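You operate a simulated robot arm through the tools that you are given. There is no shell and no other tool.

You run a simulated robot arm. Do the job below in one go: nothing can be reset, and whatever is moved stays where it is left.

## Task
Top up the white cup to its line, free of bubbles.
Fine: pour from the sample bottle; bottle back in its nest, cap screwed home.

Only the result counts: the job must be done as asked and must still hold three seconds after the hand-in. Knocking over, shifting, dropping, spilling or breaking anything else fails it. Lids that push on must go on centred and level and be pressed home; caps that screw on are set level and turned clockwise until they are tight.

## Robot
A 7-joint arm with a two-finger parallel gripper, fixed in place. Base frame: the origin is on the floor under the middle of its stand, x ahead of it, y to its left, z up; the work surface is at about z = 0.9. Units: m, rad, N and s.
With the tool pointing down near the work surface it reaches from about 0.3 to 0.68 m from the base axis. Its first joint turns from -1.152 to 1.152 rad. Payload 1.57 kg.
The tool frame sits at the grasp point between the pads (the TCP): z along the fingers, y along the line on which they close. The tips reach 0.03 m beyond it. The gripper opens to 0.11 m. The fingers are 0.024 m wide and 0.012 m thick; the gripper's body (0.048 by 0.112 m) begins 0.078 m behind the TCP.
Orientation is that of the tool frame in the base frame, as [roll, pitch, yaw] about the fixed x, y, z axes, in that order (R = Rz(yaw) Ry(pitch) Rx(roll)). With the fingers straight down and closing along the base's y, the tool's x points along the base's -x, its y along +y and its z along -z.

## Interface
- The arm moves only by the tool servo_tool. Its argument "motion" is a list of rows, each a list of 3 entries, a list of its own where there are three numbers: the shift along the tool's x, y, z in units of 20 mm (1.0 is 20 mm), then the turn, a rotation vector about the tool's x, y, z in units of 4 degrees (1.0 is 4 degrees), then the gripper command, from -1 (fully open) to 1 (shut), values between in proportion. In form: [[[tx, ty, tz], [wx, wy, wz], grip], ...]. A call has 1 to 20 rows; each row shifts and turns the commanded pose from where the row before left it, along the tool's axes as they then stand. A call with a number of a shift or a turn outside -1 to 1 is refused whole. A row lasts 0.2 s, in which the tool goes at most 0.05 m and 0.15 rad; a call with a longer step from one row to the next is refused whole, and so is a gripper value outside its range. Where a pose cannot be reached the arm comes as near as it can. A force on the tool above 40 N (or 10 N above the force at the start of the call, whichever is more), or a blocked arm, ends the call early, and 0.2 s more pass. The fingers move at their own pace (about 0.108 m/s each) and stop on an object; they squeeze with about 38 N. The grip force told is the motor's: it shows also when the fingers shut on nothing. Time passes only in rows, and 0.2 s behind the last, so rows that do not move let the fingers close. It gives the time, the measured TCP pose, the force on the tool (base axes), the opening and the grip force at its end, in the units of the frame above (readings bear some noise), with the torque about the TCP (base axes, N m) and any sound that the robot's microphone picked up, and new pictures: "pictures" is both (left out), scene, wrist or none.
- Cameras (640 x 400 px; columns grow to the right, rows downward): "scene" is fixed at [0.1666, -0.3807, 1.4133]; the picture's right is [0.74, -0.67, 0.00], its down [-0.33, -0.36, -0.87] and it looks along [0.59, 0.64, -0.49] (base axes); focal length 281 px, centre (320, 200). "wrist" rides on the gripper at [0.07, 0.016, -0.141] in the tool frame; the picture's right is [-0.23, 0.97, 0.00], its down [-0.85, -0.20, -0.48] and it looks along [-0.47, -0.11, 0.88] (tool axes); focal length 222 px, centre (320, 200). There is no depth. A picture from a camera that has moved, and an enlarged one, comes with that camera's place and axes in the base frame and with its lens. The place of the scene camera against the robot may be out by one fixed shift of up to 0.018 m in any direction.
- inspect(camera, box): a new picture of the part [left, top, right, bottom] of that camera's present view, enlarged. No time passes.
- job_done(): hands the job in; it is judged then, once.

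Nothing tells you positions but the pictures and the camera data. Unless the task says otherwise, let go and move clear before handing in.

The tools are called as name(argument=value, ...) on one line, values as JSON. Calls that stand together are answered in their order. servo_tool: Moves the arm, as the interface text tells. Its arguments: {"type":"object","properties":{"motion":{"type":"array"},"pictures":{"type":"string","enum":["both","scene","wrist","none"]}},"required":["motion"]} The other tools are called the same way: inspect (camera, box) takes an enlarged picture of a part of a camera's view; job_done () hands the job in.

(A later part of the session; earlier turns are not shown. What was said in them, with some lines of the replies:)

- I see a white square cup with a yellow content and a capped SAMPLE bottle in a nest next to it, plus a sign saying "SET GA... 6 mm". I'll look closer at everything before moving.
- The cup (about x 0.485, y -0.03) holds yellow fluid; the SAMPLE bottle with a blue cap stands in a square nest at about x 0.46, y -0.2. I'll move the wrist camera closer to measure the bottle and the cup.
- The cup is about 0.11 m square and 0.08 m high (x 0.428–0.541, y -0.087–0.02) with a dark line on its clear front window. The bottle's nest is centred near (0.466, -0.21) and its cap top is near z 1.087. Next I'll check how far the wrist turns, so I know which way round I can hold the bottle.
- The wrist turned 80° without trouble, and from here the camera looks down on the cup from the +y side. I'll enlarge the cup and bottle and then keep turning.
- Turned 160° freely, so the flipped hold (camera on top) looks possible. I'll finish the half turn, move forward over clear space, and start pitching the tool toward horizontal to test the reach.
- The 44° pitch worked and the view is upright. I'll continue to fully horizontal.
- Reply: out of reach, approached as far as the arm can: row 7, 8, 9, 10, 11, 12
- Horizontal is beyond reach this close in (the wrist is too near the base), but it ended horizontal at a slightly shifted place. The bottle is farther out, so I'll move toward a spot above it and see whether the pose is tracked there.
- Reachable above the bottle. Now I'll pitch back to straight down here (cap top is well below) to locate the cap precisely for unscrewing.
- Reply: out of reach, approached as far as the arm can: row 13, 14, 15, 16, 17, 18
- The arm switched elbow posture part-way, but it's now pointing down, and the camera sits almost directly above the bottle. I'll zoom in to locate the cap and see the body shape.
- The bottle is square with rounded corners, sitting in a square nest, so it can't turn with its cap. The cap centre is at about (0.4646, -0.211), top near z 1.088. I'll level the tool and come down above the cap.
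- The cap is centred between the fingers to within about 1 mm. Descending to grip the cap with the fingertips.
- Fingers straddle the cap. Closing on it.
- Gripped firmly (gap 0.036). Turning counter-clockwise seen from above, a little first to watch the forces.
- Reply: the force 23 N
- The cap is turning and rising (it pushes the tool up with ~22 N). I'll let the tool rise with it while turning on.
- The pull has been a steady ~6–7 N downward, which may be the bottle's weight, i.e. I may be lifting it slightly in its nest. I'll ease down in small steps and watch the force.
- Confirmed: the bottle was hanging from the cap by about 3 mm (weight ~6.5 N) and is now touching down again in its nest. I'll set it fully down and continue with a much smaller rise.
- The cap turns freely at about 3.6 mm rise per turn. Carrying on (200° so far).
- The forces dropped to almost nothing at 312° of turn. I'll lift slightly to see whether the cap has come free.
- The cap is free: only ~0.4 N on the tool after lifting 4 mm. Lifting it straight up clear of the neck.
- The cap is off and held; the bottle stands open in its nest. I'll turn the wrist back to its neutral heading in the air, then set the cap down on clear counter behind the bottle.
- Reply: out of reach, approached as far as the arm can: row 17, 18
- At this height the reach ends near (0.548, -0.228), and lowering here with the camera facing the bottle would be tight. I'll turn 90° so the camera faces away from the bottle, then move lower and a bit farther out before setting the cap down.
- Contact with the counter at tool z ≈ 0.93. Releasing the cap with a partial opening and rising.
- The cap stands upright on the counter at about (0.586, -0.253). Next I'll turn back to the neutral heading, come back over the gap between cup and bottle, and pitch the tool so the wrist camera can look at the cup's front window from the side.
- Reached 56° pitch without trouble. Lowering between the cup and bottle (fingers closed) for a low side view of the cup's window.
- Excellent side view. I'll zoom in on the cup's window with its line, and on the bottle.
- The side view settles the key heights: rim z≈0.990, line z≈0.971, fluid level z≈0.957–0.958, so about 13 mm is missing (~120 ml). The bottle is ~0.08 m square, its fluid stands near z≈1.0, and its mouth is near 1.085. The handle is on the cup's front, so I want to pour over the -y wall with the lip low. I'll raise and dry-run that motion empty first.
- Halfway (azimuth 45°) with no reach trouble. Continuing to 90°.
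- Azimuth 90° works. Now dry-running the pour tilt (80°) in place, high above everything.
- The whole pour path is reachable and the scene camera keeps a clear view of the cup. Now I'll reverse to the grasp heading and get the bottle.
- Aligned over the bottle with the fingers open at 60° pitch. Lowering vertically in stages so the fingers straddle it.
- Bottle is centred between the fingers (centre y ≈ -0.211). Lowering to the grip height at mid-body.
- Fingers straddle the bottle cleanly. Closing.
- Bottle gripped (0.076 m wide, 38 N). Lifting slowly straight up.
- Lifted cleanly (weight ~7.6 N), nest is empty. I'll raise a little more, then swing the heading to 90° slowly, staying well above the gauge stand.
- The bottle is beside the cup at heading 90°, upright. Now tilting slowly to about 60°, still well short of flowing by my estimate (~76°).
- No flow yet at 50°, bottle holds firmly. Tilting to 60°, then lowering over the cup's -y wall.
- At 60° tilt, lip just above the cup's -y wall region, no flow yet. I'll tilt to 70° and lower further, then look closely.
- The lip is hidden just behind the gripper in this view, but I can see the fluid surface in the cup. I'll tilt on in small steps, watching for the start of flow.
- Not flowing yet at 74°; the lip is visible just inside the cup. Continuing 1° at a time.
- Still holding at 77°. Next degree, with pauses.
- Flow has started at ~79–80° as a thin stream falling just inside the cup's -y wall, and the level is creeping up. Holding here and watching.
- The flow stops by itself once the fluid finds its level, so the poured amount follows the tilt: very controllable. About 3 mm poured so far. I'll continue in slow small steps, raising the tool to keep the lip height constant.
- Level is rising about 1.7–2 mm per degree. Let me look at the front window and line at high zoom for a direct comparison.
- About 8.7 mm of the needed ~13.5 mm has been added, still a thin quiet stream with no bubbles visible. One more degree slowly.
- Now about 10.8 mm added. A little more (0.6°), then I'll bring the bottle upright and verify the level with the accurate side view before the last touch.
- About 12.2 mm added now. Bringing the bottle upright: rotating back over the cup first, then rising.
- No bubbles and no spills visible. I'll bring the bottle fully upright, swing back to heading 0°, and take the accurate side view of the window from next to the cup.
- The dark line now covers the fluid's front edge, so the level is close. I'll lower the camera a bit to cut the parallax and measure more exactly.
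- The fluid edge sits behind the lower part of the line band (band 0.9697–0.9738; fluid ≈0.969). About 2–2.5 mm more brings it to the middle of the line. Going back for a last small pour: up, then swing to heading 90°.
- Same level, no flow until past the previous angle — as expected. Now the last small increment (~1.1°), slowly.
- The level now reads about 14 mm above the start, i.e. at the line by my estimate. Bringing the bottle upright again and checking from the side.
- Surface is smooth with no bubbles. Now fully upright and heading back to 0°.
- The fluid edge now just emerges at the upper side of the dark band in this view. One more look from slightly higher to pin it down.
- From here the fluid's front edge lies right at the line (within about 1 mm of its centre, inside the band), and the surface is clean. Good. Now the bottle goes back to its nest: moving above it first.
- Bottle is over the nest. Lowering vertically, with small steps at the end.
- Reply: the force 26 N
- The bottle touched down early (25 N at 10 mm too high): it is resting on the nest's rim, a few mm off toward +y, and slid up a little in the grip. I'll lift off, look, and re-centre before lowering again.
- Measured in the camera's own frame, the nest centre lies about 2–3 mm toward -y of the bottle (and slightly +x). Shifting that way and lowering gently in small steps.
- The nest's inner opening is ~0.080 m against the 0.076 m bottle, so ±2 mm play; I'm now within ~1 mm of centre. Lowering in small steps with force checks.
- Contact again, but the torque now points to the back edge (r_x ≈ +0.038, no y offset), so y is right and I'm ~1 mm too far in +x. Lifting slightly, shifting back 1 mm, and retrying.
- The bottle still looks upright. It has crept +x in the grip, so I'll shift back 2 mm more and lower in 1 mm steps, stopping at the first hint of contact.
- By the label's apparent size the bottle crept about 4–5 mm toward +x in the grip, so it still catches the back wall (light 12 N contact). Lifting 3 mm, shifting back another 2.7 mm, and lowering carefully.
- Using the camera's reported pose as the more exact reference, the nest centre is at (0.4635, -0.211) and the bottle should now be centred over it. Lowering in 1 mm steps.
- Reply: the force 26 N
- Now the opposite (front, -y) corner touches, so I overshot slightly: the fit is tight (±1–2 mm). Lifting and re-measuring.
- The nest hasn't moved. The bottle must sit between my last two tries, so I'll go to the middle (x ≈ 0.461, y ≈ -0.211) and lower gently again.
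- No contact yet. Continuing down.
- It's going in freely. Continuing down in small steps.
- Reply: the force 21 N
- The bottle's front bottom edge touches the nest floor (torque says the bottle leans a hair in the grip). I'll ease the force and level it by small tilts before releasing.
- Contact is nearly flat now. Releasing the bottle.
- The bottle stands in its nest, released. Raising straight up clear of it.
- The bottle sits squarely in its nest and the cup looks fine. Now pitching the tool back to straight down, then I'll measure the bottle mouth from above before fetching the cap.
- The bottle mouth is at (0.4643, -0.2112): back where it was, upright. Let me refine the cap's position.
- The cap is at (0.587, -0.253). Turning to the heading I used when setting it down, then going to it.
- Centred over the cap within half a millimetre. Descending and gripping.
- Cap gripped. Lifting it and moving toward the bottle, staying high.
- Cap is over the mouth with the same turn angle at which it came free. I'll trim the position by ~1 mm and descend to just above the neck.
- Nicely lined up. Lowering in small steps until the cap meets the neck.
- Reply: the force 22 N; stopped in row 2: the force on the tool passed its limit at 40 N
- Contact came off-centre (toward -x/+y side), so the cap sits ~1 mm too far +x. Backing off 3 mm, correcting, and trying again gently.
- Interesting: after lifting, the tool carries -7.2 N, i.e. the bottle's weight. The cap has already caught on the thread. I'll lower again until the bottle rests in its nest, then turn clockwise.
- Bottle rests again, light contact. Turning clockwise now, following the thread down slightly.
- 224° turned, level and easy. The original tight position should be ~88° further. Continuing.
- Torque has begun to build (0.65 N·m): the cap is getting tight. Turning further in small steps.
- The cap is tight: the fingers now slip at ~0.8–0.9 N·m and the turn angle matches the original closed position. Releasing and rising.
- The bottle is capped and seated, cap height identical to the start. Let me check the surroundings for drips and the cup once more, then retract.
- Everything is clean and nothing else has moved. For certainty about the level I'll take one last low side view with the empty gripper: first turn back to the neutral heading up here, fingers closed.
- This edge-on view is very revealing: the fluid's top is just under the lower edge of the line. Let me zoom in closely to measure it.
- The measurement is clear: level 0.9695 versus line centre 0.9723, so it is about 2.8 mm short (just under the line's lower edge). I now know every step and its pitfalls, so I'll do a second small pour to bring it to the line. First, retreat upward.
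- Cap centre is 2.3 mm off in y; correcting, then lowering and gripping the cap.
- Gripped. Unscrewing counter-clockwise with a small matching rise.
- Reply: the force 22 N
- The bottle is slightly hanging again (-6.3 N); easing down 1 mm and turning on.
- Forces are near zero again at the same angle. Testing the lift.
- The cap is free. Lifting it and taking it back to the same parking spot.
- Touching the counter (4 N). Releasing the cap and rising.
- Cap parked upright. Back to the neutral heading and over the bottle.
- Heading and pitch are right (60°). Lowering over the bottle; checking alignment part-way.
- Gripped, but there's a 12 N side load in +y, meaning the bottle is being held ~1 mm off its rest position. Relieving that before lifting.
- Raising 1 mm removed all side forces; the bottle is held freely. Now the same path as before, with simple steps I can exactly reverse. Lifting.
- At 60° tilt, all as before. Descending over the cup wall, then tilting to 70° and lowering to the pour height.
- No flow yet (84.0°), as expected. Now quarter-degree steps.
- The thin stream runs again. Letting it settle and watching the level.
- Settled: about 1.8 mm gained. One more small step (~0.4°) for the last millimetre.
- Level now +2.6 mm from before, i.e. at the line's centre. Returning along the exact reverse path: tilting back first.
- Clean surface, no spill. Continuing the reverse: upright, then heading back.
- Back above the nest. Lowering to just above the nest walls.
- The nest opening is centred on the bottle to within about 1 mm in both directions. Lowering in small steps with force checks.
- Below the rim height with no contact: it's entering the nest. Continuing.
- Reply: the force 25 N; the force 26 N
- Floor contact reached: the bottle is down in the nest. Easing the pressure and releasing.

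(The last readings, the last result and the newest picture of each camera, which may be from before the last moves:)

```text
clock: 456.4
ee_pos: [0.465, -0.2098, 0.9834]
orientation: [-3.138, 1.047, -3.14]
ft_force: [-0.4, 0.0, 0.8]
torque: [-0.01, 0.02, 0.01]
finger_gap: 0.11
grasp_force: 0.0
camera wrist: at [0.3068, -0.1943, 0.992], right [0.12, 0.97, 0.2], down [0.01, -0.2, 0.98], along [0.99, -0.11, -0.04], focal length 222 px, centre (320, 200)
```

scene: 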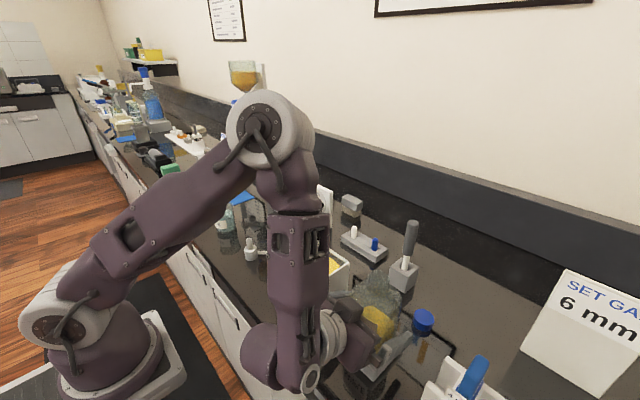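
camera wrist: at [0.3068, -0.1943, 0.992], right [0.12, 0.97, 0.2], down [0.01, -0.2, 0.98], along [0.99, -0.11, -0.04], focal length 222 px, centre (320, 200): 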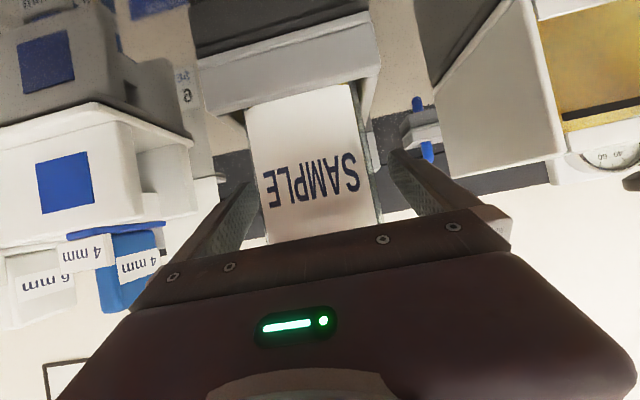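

Released with the bottle in its nest. Raising straight up and levelling the tool.

servo_tool(motion=[[[-0.433, 0, -0.25], [0, 0, 0], -1], [[-0.866, 0, -0.5], [0, 0, 0], -1], [[-0.866, 0, -0.5], [0, 0, 0], -1], [[-0.866, 0, -0.5], [0, 0, 0], -1], [[-0.866, 0, -0.5], [0, 0, 0], -1], [[-0.866, 0, -0.5], [0, 0, 0], -1], [[-0.866, 0, -0.5], [0, 0, 0], -1], [[-0.866, 0, -0.5], [0, 0, 0], -1], [[-0.866, 0, -0.5], [0, 0, 0], -1], [[-0.866, 0, -0.5], [0, 0, 0], -1], [[0, 0, 0], [0, 0, 0], -1]], pictures="none")

servo_tool(motion=[[[0, 0, 0], [0, 1, 0], -1], [[0, 0, 0], [0, 1, 0], -1], [[0, 0, 0], [0, 1, 0], -1], [[0, 0, 0], [0, 1, 0], -1], [[0, 0, 0], [0, 1, 0], -1], [[0, 0, 0], [0, 1, 0], -1], [[0, 0, 0], [0, 1, 0], -1], [[0, 0, 0], [0, 1, 0], -1], [[0, 0, 0], [0, 1, 0], -1], [[0, 0, 0], [0, 1, 0], -1], [[0, 0, 0], [0, 1, 0], -1], [[0, 0, 0], [0, 1, 0], -1], [[0, 0, 0], [0, 1, 0], -1], [[0, 0, 0], [0, 1, 0], -1], [[0, 0, 0], [0, 1, 0], -1], [[-0.9, -0.2, 0], [0, 0, 0], -1], [[-0.9, -0.2, 0], [0, 0, 0], -1], [[-0.9, -0.2, 0], [0, 0, 0], -1], [[-0.9, -0.2, 0], [0, 0, 0], -1], [[0, 0, 0], [0, 0, 0], -1]], pictures="both")

inspect(camera="wrist", box=[270, 30, 380, 140])

inspect(camera="scene", box=[330, 240, 430, 390])

```text
clock: 458.8
ee_pos: [0.4628, -0.2093, 1.1721]
orientation: [-3.137, 1.046, -3.139]
ft_force: [0.4, 0.3, -1.1]
torque: [0.0, 0.01, 0.01]
finger_gap: 0.1098
grasp_force: 0.1
```

```text
clock: 463.0
ee_pos: [0.5347, -0.2241, 1.172]
orientation: [-3.141, 0.001, 3.14]
ft_force: [1.1, 0.1, -1.1]
torque: [0.0, 0.03, 0.03]
finger_gap: 0.1097
grasp_force: 0.0
camera wrist: at [0.4658, -0.2093, 1.3135], right [0.23, 0.97, 0.0], down [0.85, -0.2, 0.48], along [0.47, -0.11, -0.88], focal length 222 px, centre (320, 200)
```

scene: 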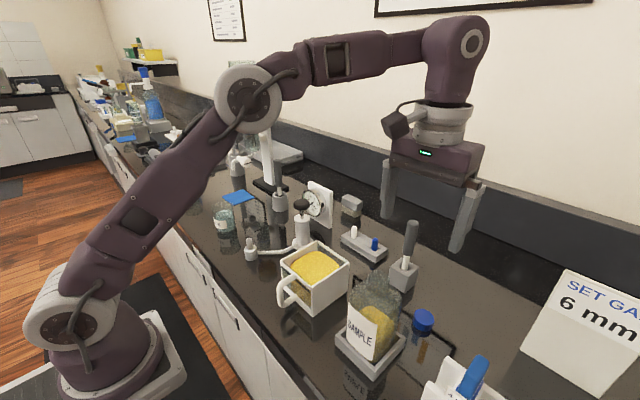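
wrist: 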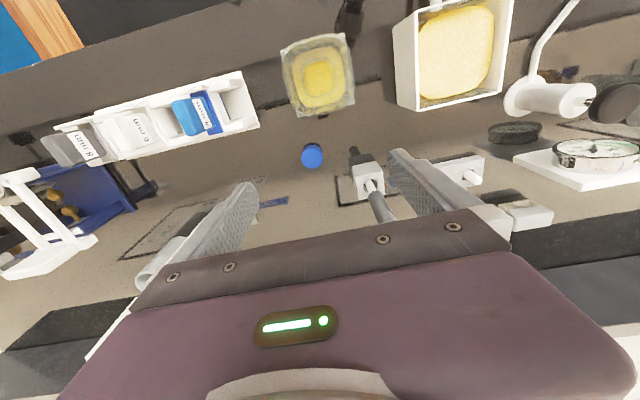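

```text
3.64 times, centred on (325, 85) of wrist
camera zoom: at [0.4658, -0.2093, 1.3135], right [0.23, 0.97, 0.0], down [0.85, -0.2, 0.48], along [0.47, -0.11, -0.88], focal length 808 px, centre (302, 618)
```

zoom: 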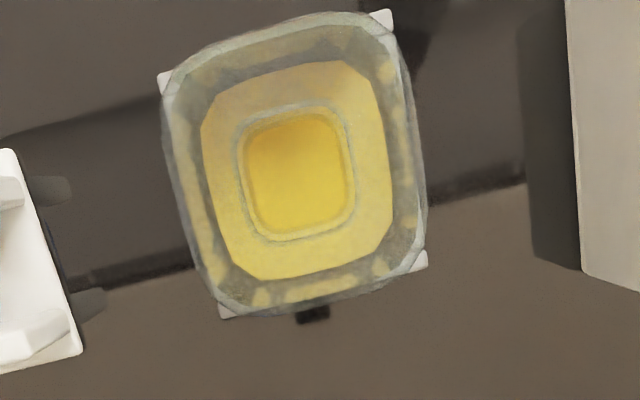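

```text
2.67 times, centred on (380, 315) of scene
camera zoom: at [0.1666, -0.3807, 1.4133], right [0.74, -0.67, 0.0], down [-0.33, -0.36, -0.87], along [0.59, 0.64, -0.49], focal length 749 px, centre (160, -107)
```

zoom: 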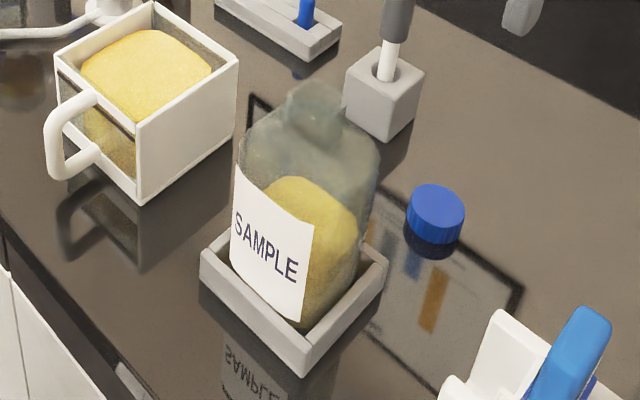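

The bottle is seated with its mouth at about (0.4645, -0.211). Now fetching the cap exactly as before.

servo_tool(motion=[[[0, 0, 0], [0, 0, -1], -1], [[0, 0, 0], [0, 0, -1], -1], [[0, 0, 0], [0, 0, -1], -1], [[0, 0, 0], [0, 0, -1], -1], [[0, 0, 0], [0, 0, -1], -1], [[0, 0, 0], [0, 0, -1], -1], [[0, 0, 0], [0, 0, -1], -1], [[0, 0, 0], [0, 0, -1], -1], [[0, 0, 0], [0, 0, -1], -0.5], [[0, 0, 0], [0, 0, -1], -0.2], [[0, 0, 0], [0, 0, -1], -0.2], [[0, 0, 0], [0, 0, -1], -0.2], [[0, 0, 0], [0, 0, -1], -0.2], [[0, 0, 0], [0, 0, -1], -0.2], [[0, 0, 0], [0, 0, -1], -0.2], [[0, 0, 0], [0, 0, -1], -0.2], [[0, 0, 0], [0, 0, -1], -0.2], [[0, 0, 0], [0, 0, -1], -0.2], [[0, 0, 0], [0, 0, -1], -0.2], [[0, 0, 0], [0, 0, -1], -0.2]], pictures="none")

servo_tool(motion=[[[0, 0, 0], [0, 0, -1], -0.2], [[0, 0, 0], [0, 0, -1], -0.2], [[0, 0, 0], [0, 0, -0.5], -0.2], [[0, 0, 0.7], [0, 0, 0], -0.2], [[0, 0, 0.7], [0, 0, 0], -0.2], [[0.45, -0.8, 0.4], [0, 0, 0], -0.2], [[0.45, -0.8, 0.4], [0, 0, 0], -0.2], [[0.5, -0.8, 0.4], [0, 0, 0], -0.2], [[0, -0.2, 0.4], [0, 0, 0], -0.2], [[0, 0, 0], [0, 0, 0], -0.2]], pictures="both")

inspect(camera="wrist", box=[260, 100, 380, 220])

```text
clock: 467.2
ee_pos: [0.5365, -0.2259, 1.1723]
orientation: [3.141, -0.003, -1.746]
ft_force: [-0.1, -0.3, 0.0]
torque: [0.03, -0.01, -0.01]
finger_gap: 0.0661
grasp_force: 0.0
```

```text
clock: 469.4
ee_pos: [0.5881, -0.2544, 1.1119]
orientation: [-3.14, -0.002, -1.571]
ft_force: [0.1, -0.4, 0.2]
torque: [0.05, 0.0, 0.03]
finger_gap: 0.066
grasp_force: 0.1
camera wrist: at [0.5713, -0.324, 1.2529], right [-0.97, 0.23, 0.0], down [0.2, 0.86, 0.48], along [0.11, 0.46, -0.88], focal length 222 px, centre (320, 200)
```

scene: 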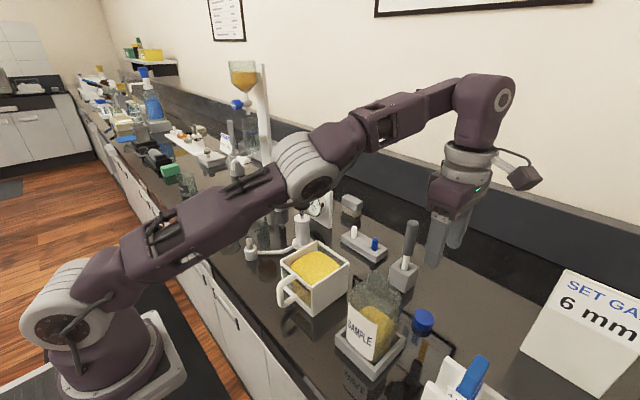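
wrist: 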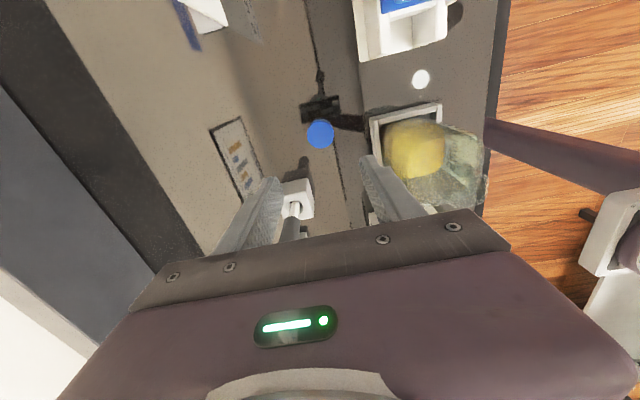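

```text
3.33 times, centred on (320, 160) of wrist
camera zoom: at [0.5713, -0.324, 1.2529], right [-0.97, 0.23, 0.0], down [0.2, 0.86, 0.48], along [0.11, 0.46, -0.88], focal length 740 px, centre (320, 333)
```

zoom: 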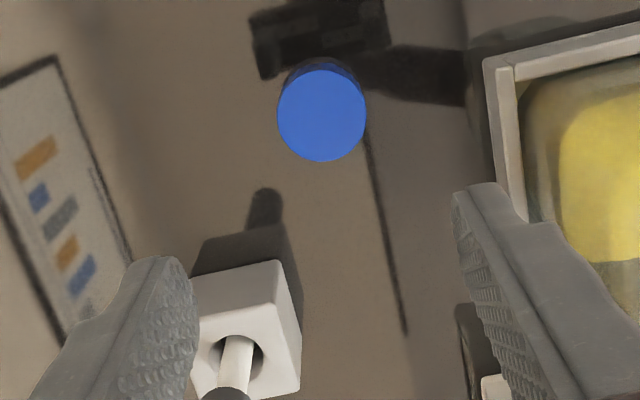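

Centred. Descending and gripping the cap.

servo_tool(motion=[[[0, 0, 1], [0, 0, 0], -0.2], [[0, 0, 1], [0, 0, 0], -0.2], [[0, 0, 1], [0, 0, 0], -0.2], [[0, 0, 1], [0, 0, 0], -0.2], [[0, 0, 1], [0, 0, 0], -0.2], [[0, 0, 1], [0, 0, 0], -0.2], [[0, 0, 1], [0, 0, 0], -0.2], [[0, 0, 1], [0, 0, 0], -0.2], [[0, 0, 0.5], [0, 0, 0], -0.2], [[0, 0, 0.3], [0, 0, 0], -0.2], [[0, 0, 0.05], [0, 0, 0], -0.2], [[0, 0, 0], [0, 0, 0], -0.2], [[0, 0, 0], [0, 0, 0], 0.3], [[0, 0, 0], [0, 0, 0], 1], [[0, 0, 0], [0, 0, 0], 1], [[0, 0, 0], [0, 0, 0], 1]], pictures="wrist")

servo_tool(motion=[[[0, 0, -0.5], [0, 0, 0], 1], [[0, 0, -1], [0, 0, 0], 1], [[0, 0, -1], [0, 0, 0], 1], [[0, 0, -1], [0, 0, 0], 1], [[0, 0, -1], [0, 0, 0], 1], [[0, 0, -1], [0, 0, 0], 1], [[0, 0, -1], [0, 0, 0], 1], [[0, 0, -1], [0, 0, 0], 1], [[0, 0, -0.5], [0, 0, 0], 1], [[0, 0.5, -0.75], [0, 0, 0], 1], [[0, 0.5, -0.75], [0, 0, 0], 1], [[0, 0.5, -0.75], [0, 0, 0], 1], [[0, 0.5, -0.75], [0, 0, 0], 1], [[0, 0.5, -0.2], [0, 0, 0], 1], [[0, 0, 0], [0, 0, 0], 1]], pictures="none")

```text
clock: 472.8
ee_pos: [0.5882, -0.2537, 0.935]
orientation: [3.141, -0.001, -1.573]
ft_force: [-0.6, 0.1, -0.4]
torque: [0.0, 0.02, 0.0]
finger_gap: 0.0375
grasp_force: 37.9
camera wrist: at [0.572, -0.3242, 1.0757], right [-0.97, 0.23, 0.0], down [0.2, 0.86, 0.48], along [0.11, 0.46, -0.88], focal length 222 px, centre (320, 200)
```

wrist: 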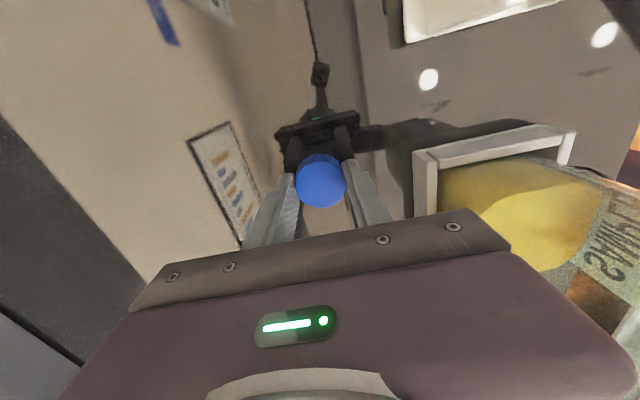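

```text
clock: 476.0
ee_pos: [0.5382, -0.2532, 1.1611]
orientation: [-3.141, -0.003, -1.572]
ft_force: [-0.6, -1.2, 0.2]
torque: [-0.01, 0.01, 0.01]
finger_gap: 0.0377
grasp_force: 37.8
```

servo_tool(motion=[[[-0.424, 0.735, 0], [0, 0, 0], 1], [[-0.424, 0.735, 0], [0, 0, 0], 1], [[-0.424, 0.735, 0], [0, 0, 0], 1], [[-0.424, 0.735, 0], [0, 0, 0], 1], [[-0.424, 0.735, 0], [0, 0, 0], 1], [[0, 0, 0], [0, 0, -0.97], 1], [[0, 0, 0], [0, 0, -0.97], 1], [[0, 0, 0], [0, 0, -0.97], 1], [[0, 0, 0], [0, 0, -0.97], 1], [[0, 0, 0], [0, 0, -0.97], 1], [[0, 0, 0], [0, 0, -0.97], 1], [[0, 0, 0], [0, 0, -0.97], 1], [[0, 0, 0], [0, 0, -0.97], 1], [[0, 0, 0], [0, 0, -0.97], 1], [[0, 0, 0], [0, 0, -0.97], 1], [[0, 0, 0], [0, 0, 0], 1]], pictures="none")

servo_tool(motion=[[[0, 0, 0.6], [0, 0, 0], 1], [[0, 0, 0.6], [0, 0, 0], 1], [[0, 0, 0.6], [0, 0, 0], 1], [[0, 0, 0.3], [0, 0, 0], 1], [[0, 0, 0], [0, 0, 0], 1], [[0, 0, 0], [0, 0, 0], 1]], pictures="both")

inspect(camera="scene", box=[340, 230, 420, 320])

inspect(camera="wrist", box=[260, 80, 380, 220])

```text
clock: 479.4
ee_pos: [0.4645, -0.211, 1.1595]
orientation: [3.139, -0.002, -0.895]
ft_force: [0.2, -0.3, -0.8]
torque: [0.0, 0.0, -0.02]
finger_gap: 0.0377
grasp_force: 38.0
```

```text
clock: 480.8
ee_pos: [0.4638, -0.2123, 1.117]
orientation: [3.141, -0.002, -0.896]
ft_force: [-0.1, -0.1, -0.1]
torque: [0.0, -0.05, 0.0]
finger_gap: 0.0376
grasp_force: 37.5
camera wrist: at [0.4948, -0.2769, 1.2583], right [-0.9, -0.43, 0.0], down [-0.38, 0.79, 0.48], along [-0.21, 0.43, -0.88], focal length 222 px, centre (320, 200)
```

scene: 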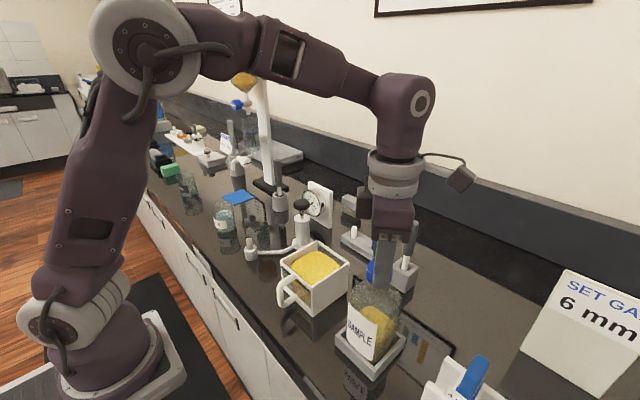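
wrist: 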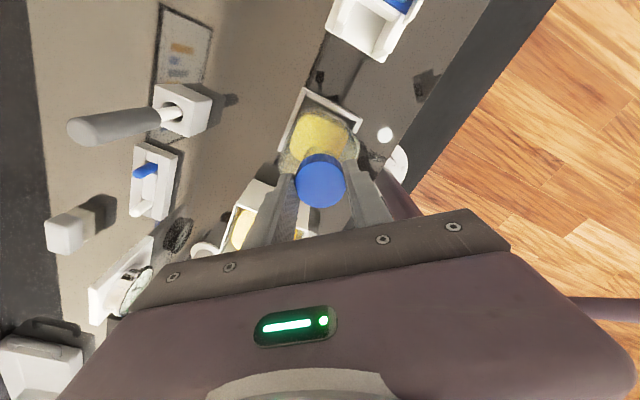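

```text
4.44 times, centred on (380, 275) of scene
camera zoom: at [0.1666, -0.3807, 1.4133], right [0.74, -0.67, 0.0], down [-0.33, -0.36, -0.87], along [0.59, 0.64, -0.49], focal length 1248 px, centre (53, -133)
```

zoom: 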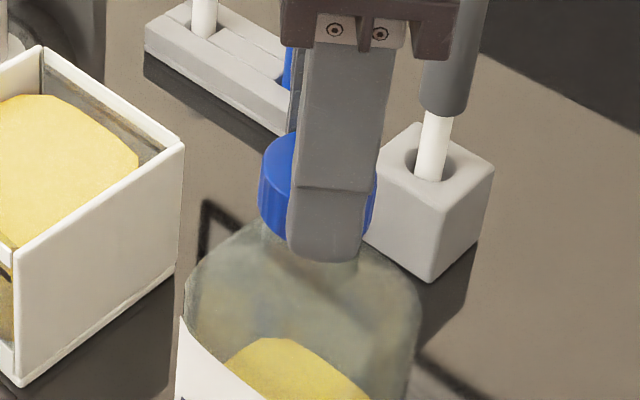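

```text
2.86 times, centred on (320, 150) of wrist
camera zoom: at [0.4948, -0.2769, 1.2583], right [-0.9, -0.43, 0.0], down [-0.38, 0.79, 0.48], along [-0.21, 0.43, -0.88], focal length 635 px, centre (320, 343)
```

zoom: 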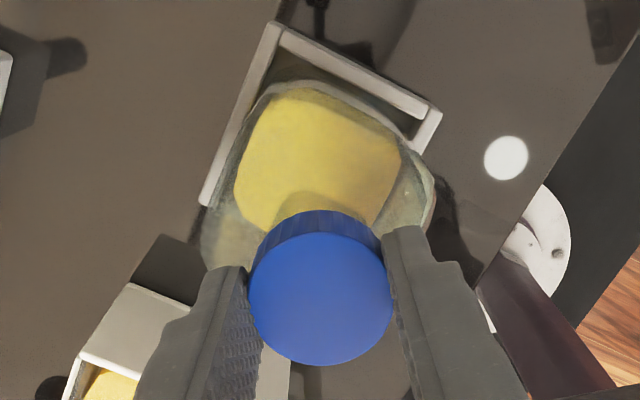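

Lined up to within ~1 mm. Small trim, then lowering in 1 mm steps to a light touch.

servo_tool(motion=[[[0, -0.035, 0], [0, 0, 0], 1], [[0, 0, 0.1], [0, 0, 0], 1], [[0, 0, 0.1], [0, 0, 0], 1], [[0, 0, 0], [0, 0, 0], 1]], pictures="none")

servo_tool(motion=[[[0, 0, 0.1], [0, 0, 0], 1], [[0, 0, 0], [0, 0, 0], 1]], pictures="none")

servo_tool(motion=[[[0, 0, 0.05], [0, 0, 0], 1], [[0, 0, 0], [0, 0, 0], 1]], pictures="none")

servo_tool(motion=[[[0, 0, 0.05], [0, 0, 0], 1], [[0, 0, 0], [0, 0, 0], 1]], pictures="none")

```text
clock: 481.8
ee_pos: [0.4656, -0.2113, 1.1135]
orientation: [3.14, -0.001, -0.896]
ft_force: [0.2, -0.4, 0.3]
torque: [0.04, -0.02, 0.03]
finger_gap: 0.0376
grasp_force: 37.7
```

```text
clock: 482.4
ee_pos: [0.4651, -0.2124, 1.1114]
orientation: [3.14, 0.001, -0.896]
ft_force: [-0.8, 0.4, -1.2]
torque: [0.02, 0.01, -0.02]
finger_gap: 0.0378
grasp_force: 38.0
```

```text
clock: 483.0
ee_pos: [0.4657, -0.2115, 1.1108]
orientation: [3.138, 0.0, -0.895]
ft_force: [-0.6, 0.5, -0.4]
torque: [0.03, 0.0, -0.01]
finger_gap: 0.0379
grasp_force: 38.1
```

```text
clock: 483.6
ee_pos: [0.4652, -0.212, 1.1088]
orientation: [3.14, 0.0, -0.896]
ft_force: [0.1, 0.8, -0.2]
torque: [-0.02, -0.05, 0.02]
finger_gap: 0.0375
grasp_force: 37.7
```

servo_tool(motion=[[[0, 0, 0.05], [0, 0, 0], 1], [[0, 0, 0], [0, 0, 0], 1]], pictures="none")

servo_tool(motion=[[[0, 0, 0.025], [0, 0, 0], 1], [[0, 0, 0], [0, 0, 0], 1]], pictures="none")

servo_tool(motion=[[[0, 0, 0.025], [0, 0, 0], 1], [[0, 0, 0], [0, 0, 0], 1]], pictures="none")

```text
clock: 484.2
ee_pos: [0.4651, -0.2115, 1.1093]
orientation: [3.14, -0.003, -0.894]
ft_force: [0.3, 1.1, 0.9]
torque: [0.06, -0.03, -0.02]
finger_gap: 0.0377
grasp_force: 37.5
```

```text
clock: 484.8
ee_pos: [0.4657, -0.2116, 1.1089]
orientation: [3.139, -0.003, -0.896]
ft_force: [1.5, -0.9, 1.0]
torque: [-0.04, -0.08, 0.01]
finger_gap: 0.0376
grasp_force: 37.9
```

```text
clock: 485.4
ee_pos: [0.4662, -0.2107, 1.108]
orientation: [-3.141, -0.003, -0.895]
ft_force: [3.7, -3.2, 6.3]
torque: [-0.17, -0.14, -0.03]
finger_gap: 0.0379
grasp_force: 37.9
```

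Light touch (6 N). A 0.4 mm trim, then turning clockwise.

servo_tool(motion=[[[0.02, 0, 0], [0, 0, 0], 1], [[0, 0, 0.01], [0, 0, 1], 1], [[0, 0, 0.002], [0, 0, 1], 1], [[0, 0, 0.002], [0, 0, 1], 1], [[0, 0, 0.002], [0, 0, 1], 1], [[0, 0, 0.002], [0, 0, 1], 1], [[0, 0, 0.002], [0, 0, 1], 1], [[0, 0, 0.002], [0, 0, 1], 1], [[0, 0, 0.002], [0, 0, 1], 1]], pictures="none")

servo_tool(motion=[[[0, 0, 0.002], [0, 0, 1], 1], [[0, 0, 0.002], [0, 0, 1], 1], [[0, 0, 0.002], [0, 0, 1], 1], [[0, 0, 0.002], [0, 0, 1], 1], [[0, 0, 0.002], [0, 0, 1], 1], [[0, 0, 0.002], [0, 0, 1], 1], [[0, 0, 0.002], [0, 0, 1], 1], [[0, 0, 0.002], [0, 0, 1], 1]], pictures="none")

```text
clock: 487.4
ee_pos: [0.4657, -0.2125, 1.107]
orientation: [3.139, -0.005, -1.458]
ft_force: [-7.4, 2.8, 20.6]
torque: [0.26, 0.38, 0.02]
finger_gap: 0.0374
grasp_force: 37.8
```

```text
clock: 489.2
ee_pos: [0.4666, -0.2116, 1.1061]
orientation: [-3.141, 0.001, -2.011]
ft_force: [-3.9, 5.8, 14.7]
torque: [0.2, 0.1, 0.01]
finger_gap: 0.0374
grasp_force: 37.8
```

servo_tool(motion=[[[0, 0, -0.05], [0, 0, 0], 1], [[0, 0, 0], [0, 0, 0], 1]], pictures="none")

servo_tool(motion=[[[0, 0, -0.05], [0, 0, 0], 1], [[0, 0, 0], [0, 0, 0], 1]], pictures="none")

```text
clock: 489.8
ee_pos: [0.4655, -0.2119, 1.1055]
orientation: [3.141, -0.003, -2.013]
ft_force: [-1.0, 1.7, 1.7]
torque: [0.14, 0.12, 0.02]
finger_gap: 0.0376
grasp_force: 38.0
```

```text
clock: 490.4
ee_pos: [0.4661, -0.213, 1.1079]
orientation: [3.141, -0.001, -2.013]
ft_force: [-1.4, 1.6, -2.9]
torque: [0.06, 0.01, -0.04]
finger_gap: 0.0373
grasp_force: 37.9
```

servo_tool(motion=[[[0, 0, -0.05], [0, 0, 0], 1], [[0, 0, 0], [0, 0, 0], 1]], pictures="none")

inspect(camera="scene", box=[340, 240, 420, 340])

```text
clock: 491.0
ee_pos: [0.4659, -0.2118, 1.1096]
orientation: [-3.141, -0.003, -2.013]
ft_force: [-0.4, -0.3, -5.9]
torque: [-0.01, 0.0, -0.03]
finger_gap: 0.0377
grasp_force: 38.1
```

```text
4.00 times, centred on (380, 290) of scene
camera zoom: at [0.1667, -0.3807, 1.4133], right [0.74, -0.67, 0.0], down [-0.33, -0.36, -0.87], along [0.59, 0.64, -0.49], focal length 1123 px, centre (80, -160)
```

zoom: 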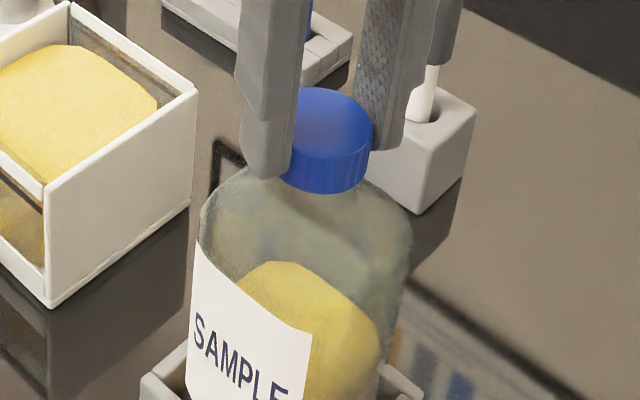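

Engaged: the tool carries the bottle's weight. Lowering back and continuing clockwise.

servo_tool(motion=[[[0, 0, 0.06], [0, 0, 0], 1], [[0, 0, 0], [0, 0, 0], 1]], pictures="none")

servo_tool(motion=[[[0, 0, 0.003], [0, 0, 1], 1], [[0, 0, 0.003], [0, 0, 1], 1], [[0, 0, 0.003], [0, 0, 1], 1], [[0, 0, 0.003], [0, 0, 1], 1], [[0, 0, 0.003], [0, 0, 1], 1], [[0, 0, 0.003], [0, 0, 1], 1], [[0, 0, 0.003], [0, 0, 1], 1], [[0, 0, 0.003], [0, 0, 1], 1], [[0, 0, 0.003], [0, 0, 1], 1], [[0, 0, 0.003], [0, 0, 1], 1]], pictures="none")

servo_tool(motion=[[[0, 0, 0.002], [0, 0, 1], 1], [[0, 0, 0.002], [0, 0, 1], 1], [[0, 0, 0.002], [0, 0, 1], 1], [[0, 0, 0.002], [0, 0, 1], 1], [[0, 0, 0.002], [0, 0, 1], 1], [[0, 0, 0.002], [0, 0, 1], 1], [[0, 0, 0.002], [0, 0, 1], 1], [[0, 0, 0.002], [0, 0, 1], 1], [[0, 0, 0.002], [0, 0, 1], 1], [[0, 0, 0.002], [0, 0, 1], 1]], pictures="none")

```text
clock: 491.6
ee_pos: [0.4666, -0.2106, 1.1085]
orientation: [3.142, -0.002, -2.013]
ft_force: [-0.5, 0.2, -6.5]
torque: [0.0, -0.02, 0.0]
finger_gap: 0.0374
grasp_force: 37.8
```

```text
clock: 493.8
ee_pos: [0.4667, -0.2109, 1.1069]
orientation: [-3.14, -0.003, -2.713]
ft_force: [-3.8, -1.5, -0.8]
torque: [-0.24, 0.44, 0.0]
finger_gap: 0.0378
grasp_force: 38.3
```

```text
clock: 496.0
ee_pos: [0.4645, -0.2123, 1.1074]
orientation: [-3.139, -0.001, 2.873]
ft_force: [-2.8, 2.9, -0.2]
torque: [0.24, 0.1, 0.0]
finger_gap: 0.0374
grasp_force: 38.0
```

servo_tool(motion=[[[0, 0, 0.003], [0, 0, 1], 1], [[0, 0, 0.003], [0, 0, 1], 1], [[0, 0, 0.003], [0, 0, 1], 1], [[0, 0, 0.003], [0, 0, 1], 1], [[0, 0, 0.003], [0, 0, 1], 1], [[0, 0, 0.003], [0, 0, 1], 1], [[0, 0, 0.003], [0, 0, 1], 1], [[0, 0, 0.003], [0, 0, 1], 1], [[0, 0, 0.003], [0, 0, 1], 1], [[0, 0, 0.003], [0, 0, 1], 1]], pictures="none")

servo_tool(motion=[[[0, 0, 0.003], [0, 0, 1], 1], [[0, 0, 0.003], [0, 0, 1], 1], [[0, 0, 0.003], [0, 0, 1], 1], [[0, 0, 0.003], [0, 0, 1], 1], [[0, 0, 0.003], [0, 0, 1], 1], [[0, 0, 0.003], [0, 0, 1], 1], [[0, 0, 0.003], [0, 0, 1], 1], [[0, 0, 0.003], [0, 0, 1], 1], [[0, 0, 0.003], [0, 0, 1], 1], [[0, 0, 0.003], [0, 0, 1], 1]], pictures="none")

servo_tool(motion=[[[0, 0, 0.002], [0, 0, 1], 1], [[0, 0, 0.002], [0, 0, 1], 1], [[0, 0, 0.002], [0, 0, 1], 1], [[0, 0, 0.002], [0, 0, 1], 1], [[0, 0, 0.002], [0, 0, 1], 1], [[0, 0, 0.002], [0, 0, 1], 1], [[0, 0, 0.002], [0, 0, 1], 1], [[0, 0, 0.002], [0, 0, 1], 1], [[0, 0, 0.002], [0, 0, 1], 1], [[0, 0, 0.002], [0, 0, 1], 1]], pictures="none")

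```text
clock: 498.2
ee_pos: [0.4654, -0.2123, 1.1069]
orientation: [-3.139, 0.001, 2.175]
ft_force: [-2.8, 2.6, 0.3]
torque: [0.29, 0.34, 0.0]
finger_gap: 0.0375
grasp_force: 37.7
```

```text
clock: 500.4
ee_pos: [0.4647, -0.2119, 1.1052]
orientation: [3.142, 0.002, 1.475]
ft_force: [-2.9, 4.3, 4.2]
torque: [0.24, 0.21, -0.02]
finger_gap: 0.0377
grasp_force: 37.9
```

```text
clock: 502.6
ee_pos: [0.4663, -0.2122, 1.1058]
orientation: [-3.141, 0.001, 0.778]
ft_force: [-0.9, 0.9, -1.3]
torque: [-0.08, 0.33, -0.04]
finger_gap: 0.0373
grasp_force: 37.8
```

Running freely; now the last part to tightness in smaller bites.

servo_tool(motion=[[[0, 0, 0.002], [0, 0, 1], 1], [[0, 0, 0.002], [0, 0, 1], 1], [[0, 0, 0.002], [0, 0, 1], 1], [[0, 0, 0.002], [0, 0, 1], 1]], pictures="none")

servo_tool(motion=[[[0, 0, 0.002], [0, 0, 1], 1], [[0, 0, 0.002], [0, 0, 1], 1], [[0, 0, 0.002], [0, 0, 1], 1]], pictures="none")

servo_tool(motion=[[[0, 0, 0.001], [0, 0, 1], 1], [[0, 0, 0.001], [0, 0, 1], 1]], pictures="none")

servo_tool(motion=[[[0, 0, 0.001], [0, 0, 1], 1], [[0, 0, 0.001], [0, 0, 1], 1]], pictures="none")

```text
clock: 503.6
ee_pos: [0.4661, -0.213, 1.1058]
orientation: [-3.14, 0.002, 0.499]
ft_force: [-2.1, 1.0, -3.9]
torque: [0.15, 0.41, 0.73]
finger_gap: 0.0354
grasp_force: 38.0
```

```text
clock: 504.4
ee_pos: [0.464, -0.2107, 1.1048]
orientation: [3.139, 0.002, 0.292]
ft_force: [-4.1, 5.5, -0.5]
torque: [0.19, 0.22, 0.79]
finger_gap: 0.0376
grasp_force: 38.4
```

```text
clock: 505.0
ee_pos: [0.4651, -0.2126, 1.106]
orientation: [3.139, 0.001, 0.151]
ft_force: [-1.3, 2.1, -1.1]
torque: [0.32, 0.17, 0.68]
finger_gap: 0.0351
grasp_force: 38.0
```

```text
clock: 505.6
ee_pos: [0.4663, -0.2111, 1.1053]
orientation: [3.141, 0.0, 0.012]
ft_force: [-2.8, 6.4, -0.8]
torque: [0.26, 0.14, 0.75]
finger_gap: 0.0376
grasp_force: 37.5
```

The cap is tight (fingers slip on it at ~0.75 N·m, turn angle past the former stop). Releasing and rising.

servo_tool(motion=[[[0, 0, 0], [0, 0, 0], 0.2], [[0, 0, 0], [0, 0, 0], -0.3], [[0, 0, 0], [0, 0, 0], -0.3], [[0, 0, -0.25], [0, 0, 0], -0.3], [[0, 0, -0.5], [0, 0, 0], -0.3], [[0, 0, -1], [0, 0, 0], -0.3], [[0, 0, -1], [0, 0, 0], -0.3], [[0, 0, -1], [0, 0, 0], -0.3], [[0, 0, -0.3], [0, 0, 0], -0.3], [[0, 0, 0], [0, 0, 0], -0.3]], pictures="both")

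inspect(camera="scene", box=[330, 240, 430, 390])

inspect(camera="scene", box=[265, 225, 365, 325])

```text
clock: 507.8
ee_pos: [0.4648, -0.2113, 1.1858]
orientation: [3.141, 0.0, 0.012]
ft_force: [0.5, -0.8, -0.2]
torque: [-0.01, -0.03, 0.0]
finger_gap: 0.0715
grasp_force: 0.1
camera wrist: at [0.5343, -0.2271, 1.327], right [-0.22, -0.98, 0.0], down [-0.86, 0.19, 0.48], along [-0.47, 0.1, -0.88], focal length 222 px, centre (320, 200)
```

scene: 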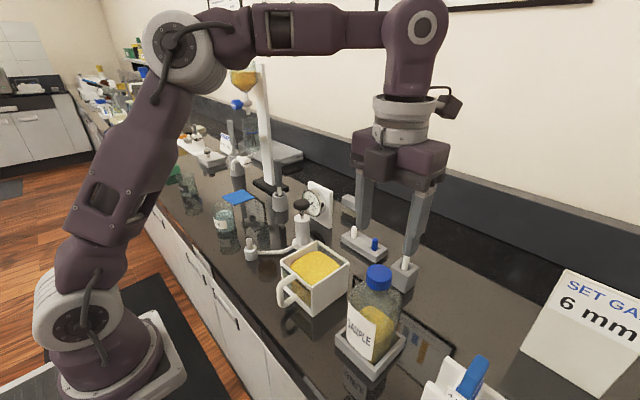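
wrist: 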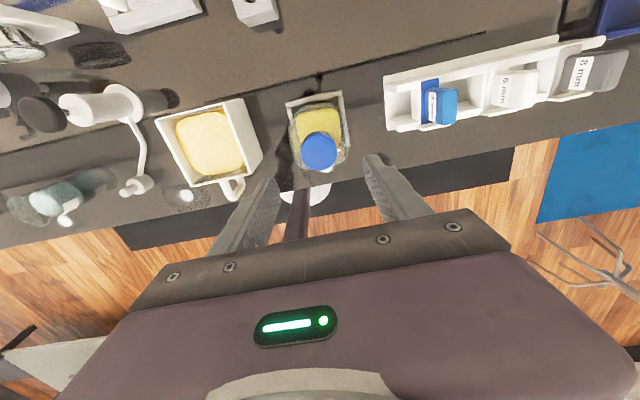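

```text
2.67 times, centred on (380, 315) of scene
camera zoom: at [0.1666, -0.3807, 1.4133], right [0.74, -0.67, 0.0], down [-0.33, -0.36, -0.87], along [0.59, 0.64, -0.49], focal length 749 px, centre (160, -107)
```

zoom: 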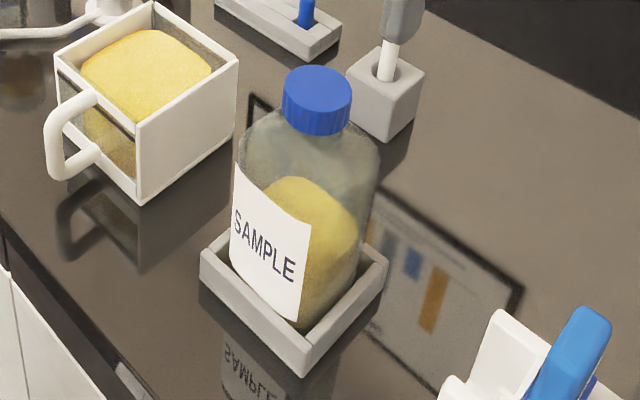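

```text
4.00 times, centred on (315, 275) of scene
camera zoom: at [0.1666, -0.3807, 1.4133], right [0.74, -0.67, 0.0], down [-0.33, -0.36, -0.87], along [0.59, 0.64, -0.49], focal length 1123 px, centre (340, -100)
```

zoom: 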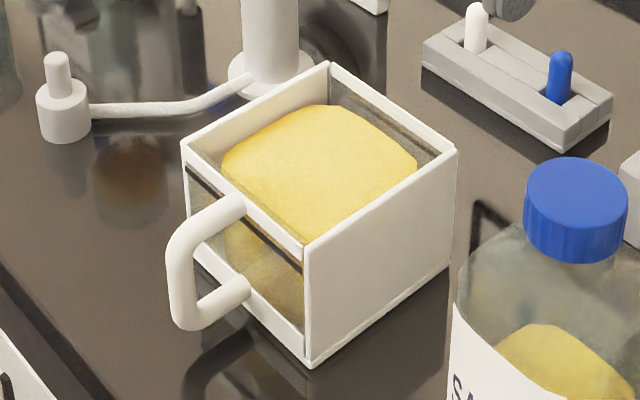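

Everything is in place: cup at its line with a clean surface, bottle seated in its nest, cap home at the same height as originally. Moving the arm well clear before handing in.

servo_tool(motion=[[[0, 0, -0.8], [0, 0, 0], -0.3], [[-0.6, 0, -0.8], [0, 0, 0], -0.3], [[-0.6, 0, -0.5], [0, 0, 0], -0.3], [[-0.6, 0, 0], [0, 0, 0], -0.3], [[0, 0, 0], [0, 0, 0], -0.3], [[0, 0, 0], [0, 0, 0], -0.3]], pictures="both")

```text
clock: 509.2
ee_pos: [0.4282, -0.2123, 1.2289]
orientation: [3.139, -0.001, 0.013]
ft_force: [1.2, -0.8, -0.4]
torque: [0.0, -0.02, 0.02]
finger_gap: 0.0715
grasp_force: 0.1
camera wrist: at [0.4983, -0.2285, 1.3699], right [-0.22, -0.98, 0.0], down [-0.86, 0.19, 0.48], along [-0.47, 0.1, -0.88], focal length 222 px, centre (320, 200)
```

scene: 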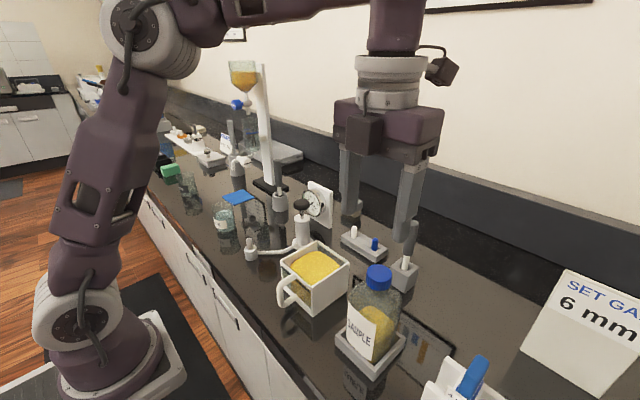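
wrist: 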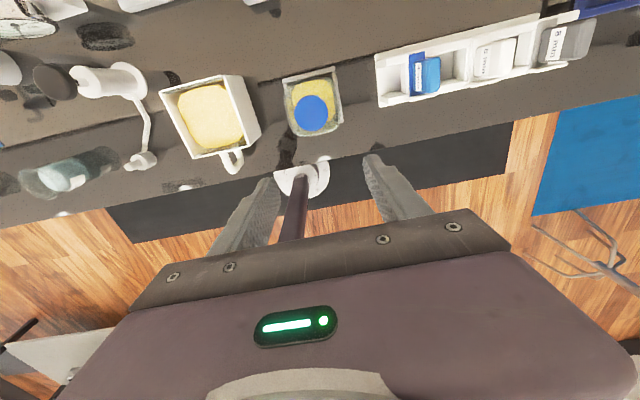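

The arm is clear, the cup is filled to its line without bubbles, and the capped bottle stands in its nest. Nothing else has been disturbed, so I'm handing the job in.

job_done()

```text
The job is handed in.
```

I handed the job in: the white cup is topped up to its line, and the sample bottle is back in its nest with the cap screwed tight. I don't have the judge's result.

- **Fill level:** It took two pours. After the first, a side view showed the fluid about 2.8 mm short, so I uncapped the bottle again and poured about 2.6 mm more. That second rise was judged from the scene camera. I did not repeat the close side view, so the final level is an estimate of within about a millimetre of the line's centre.
- **Bubbles and spills:** The stream stayed thin and fell just inside the cup wall. I saw no bubbles on the surface and no drips on the counter or the cup.
- **Bottle and nest:** On the first return the bottle caught the nest's edge several times, with up to about 30 N of force, before it went in. The nest measured as unmoved afterwards. The second return went in cleanly.
- **Cap:** It went on level and was turned clockwise until the fingers slipped on it, at about 0.75 N·m. It sits at the same height as at the start.

The arm is clear of everything.
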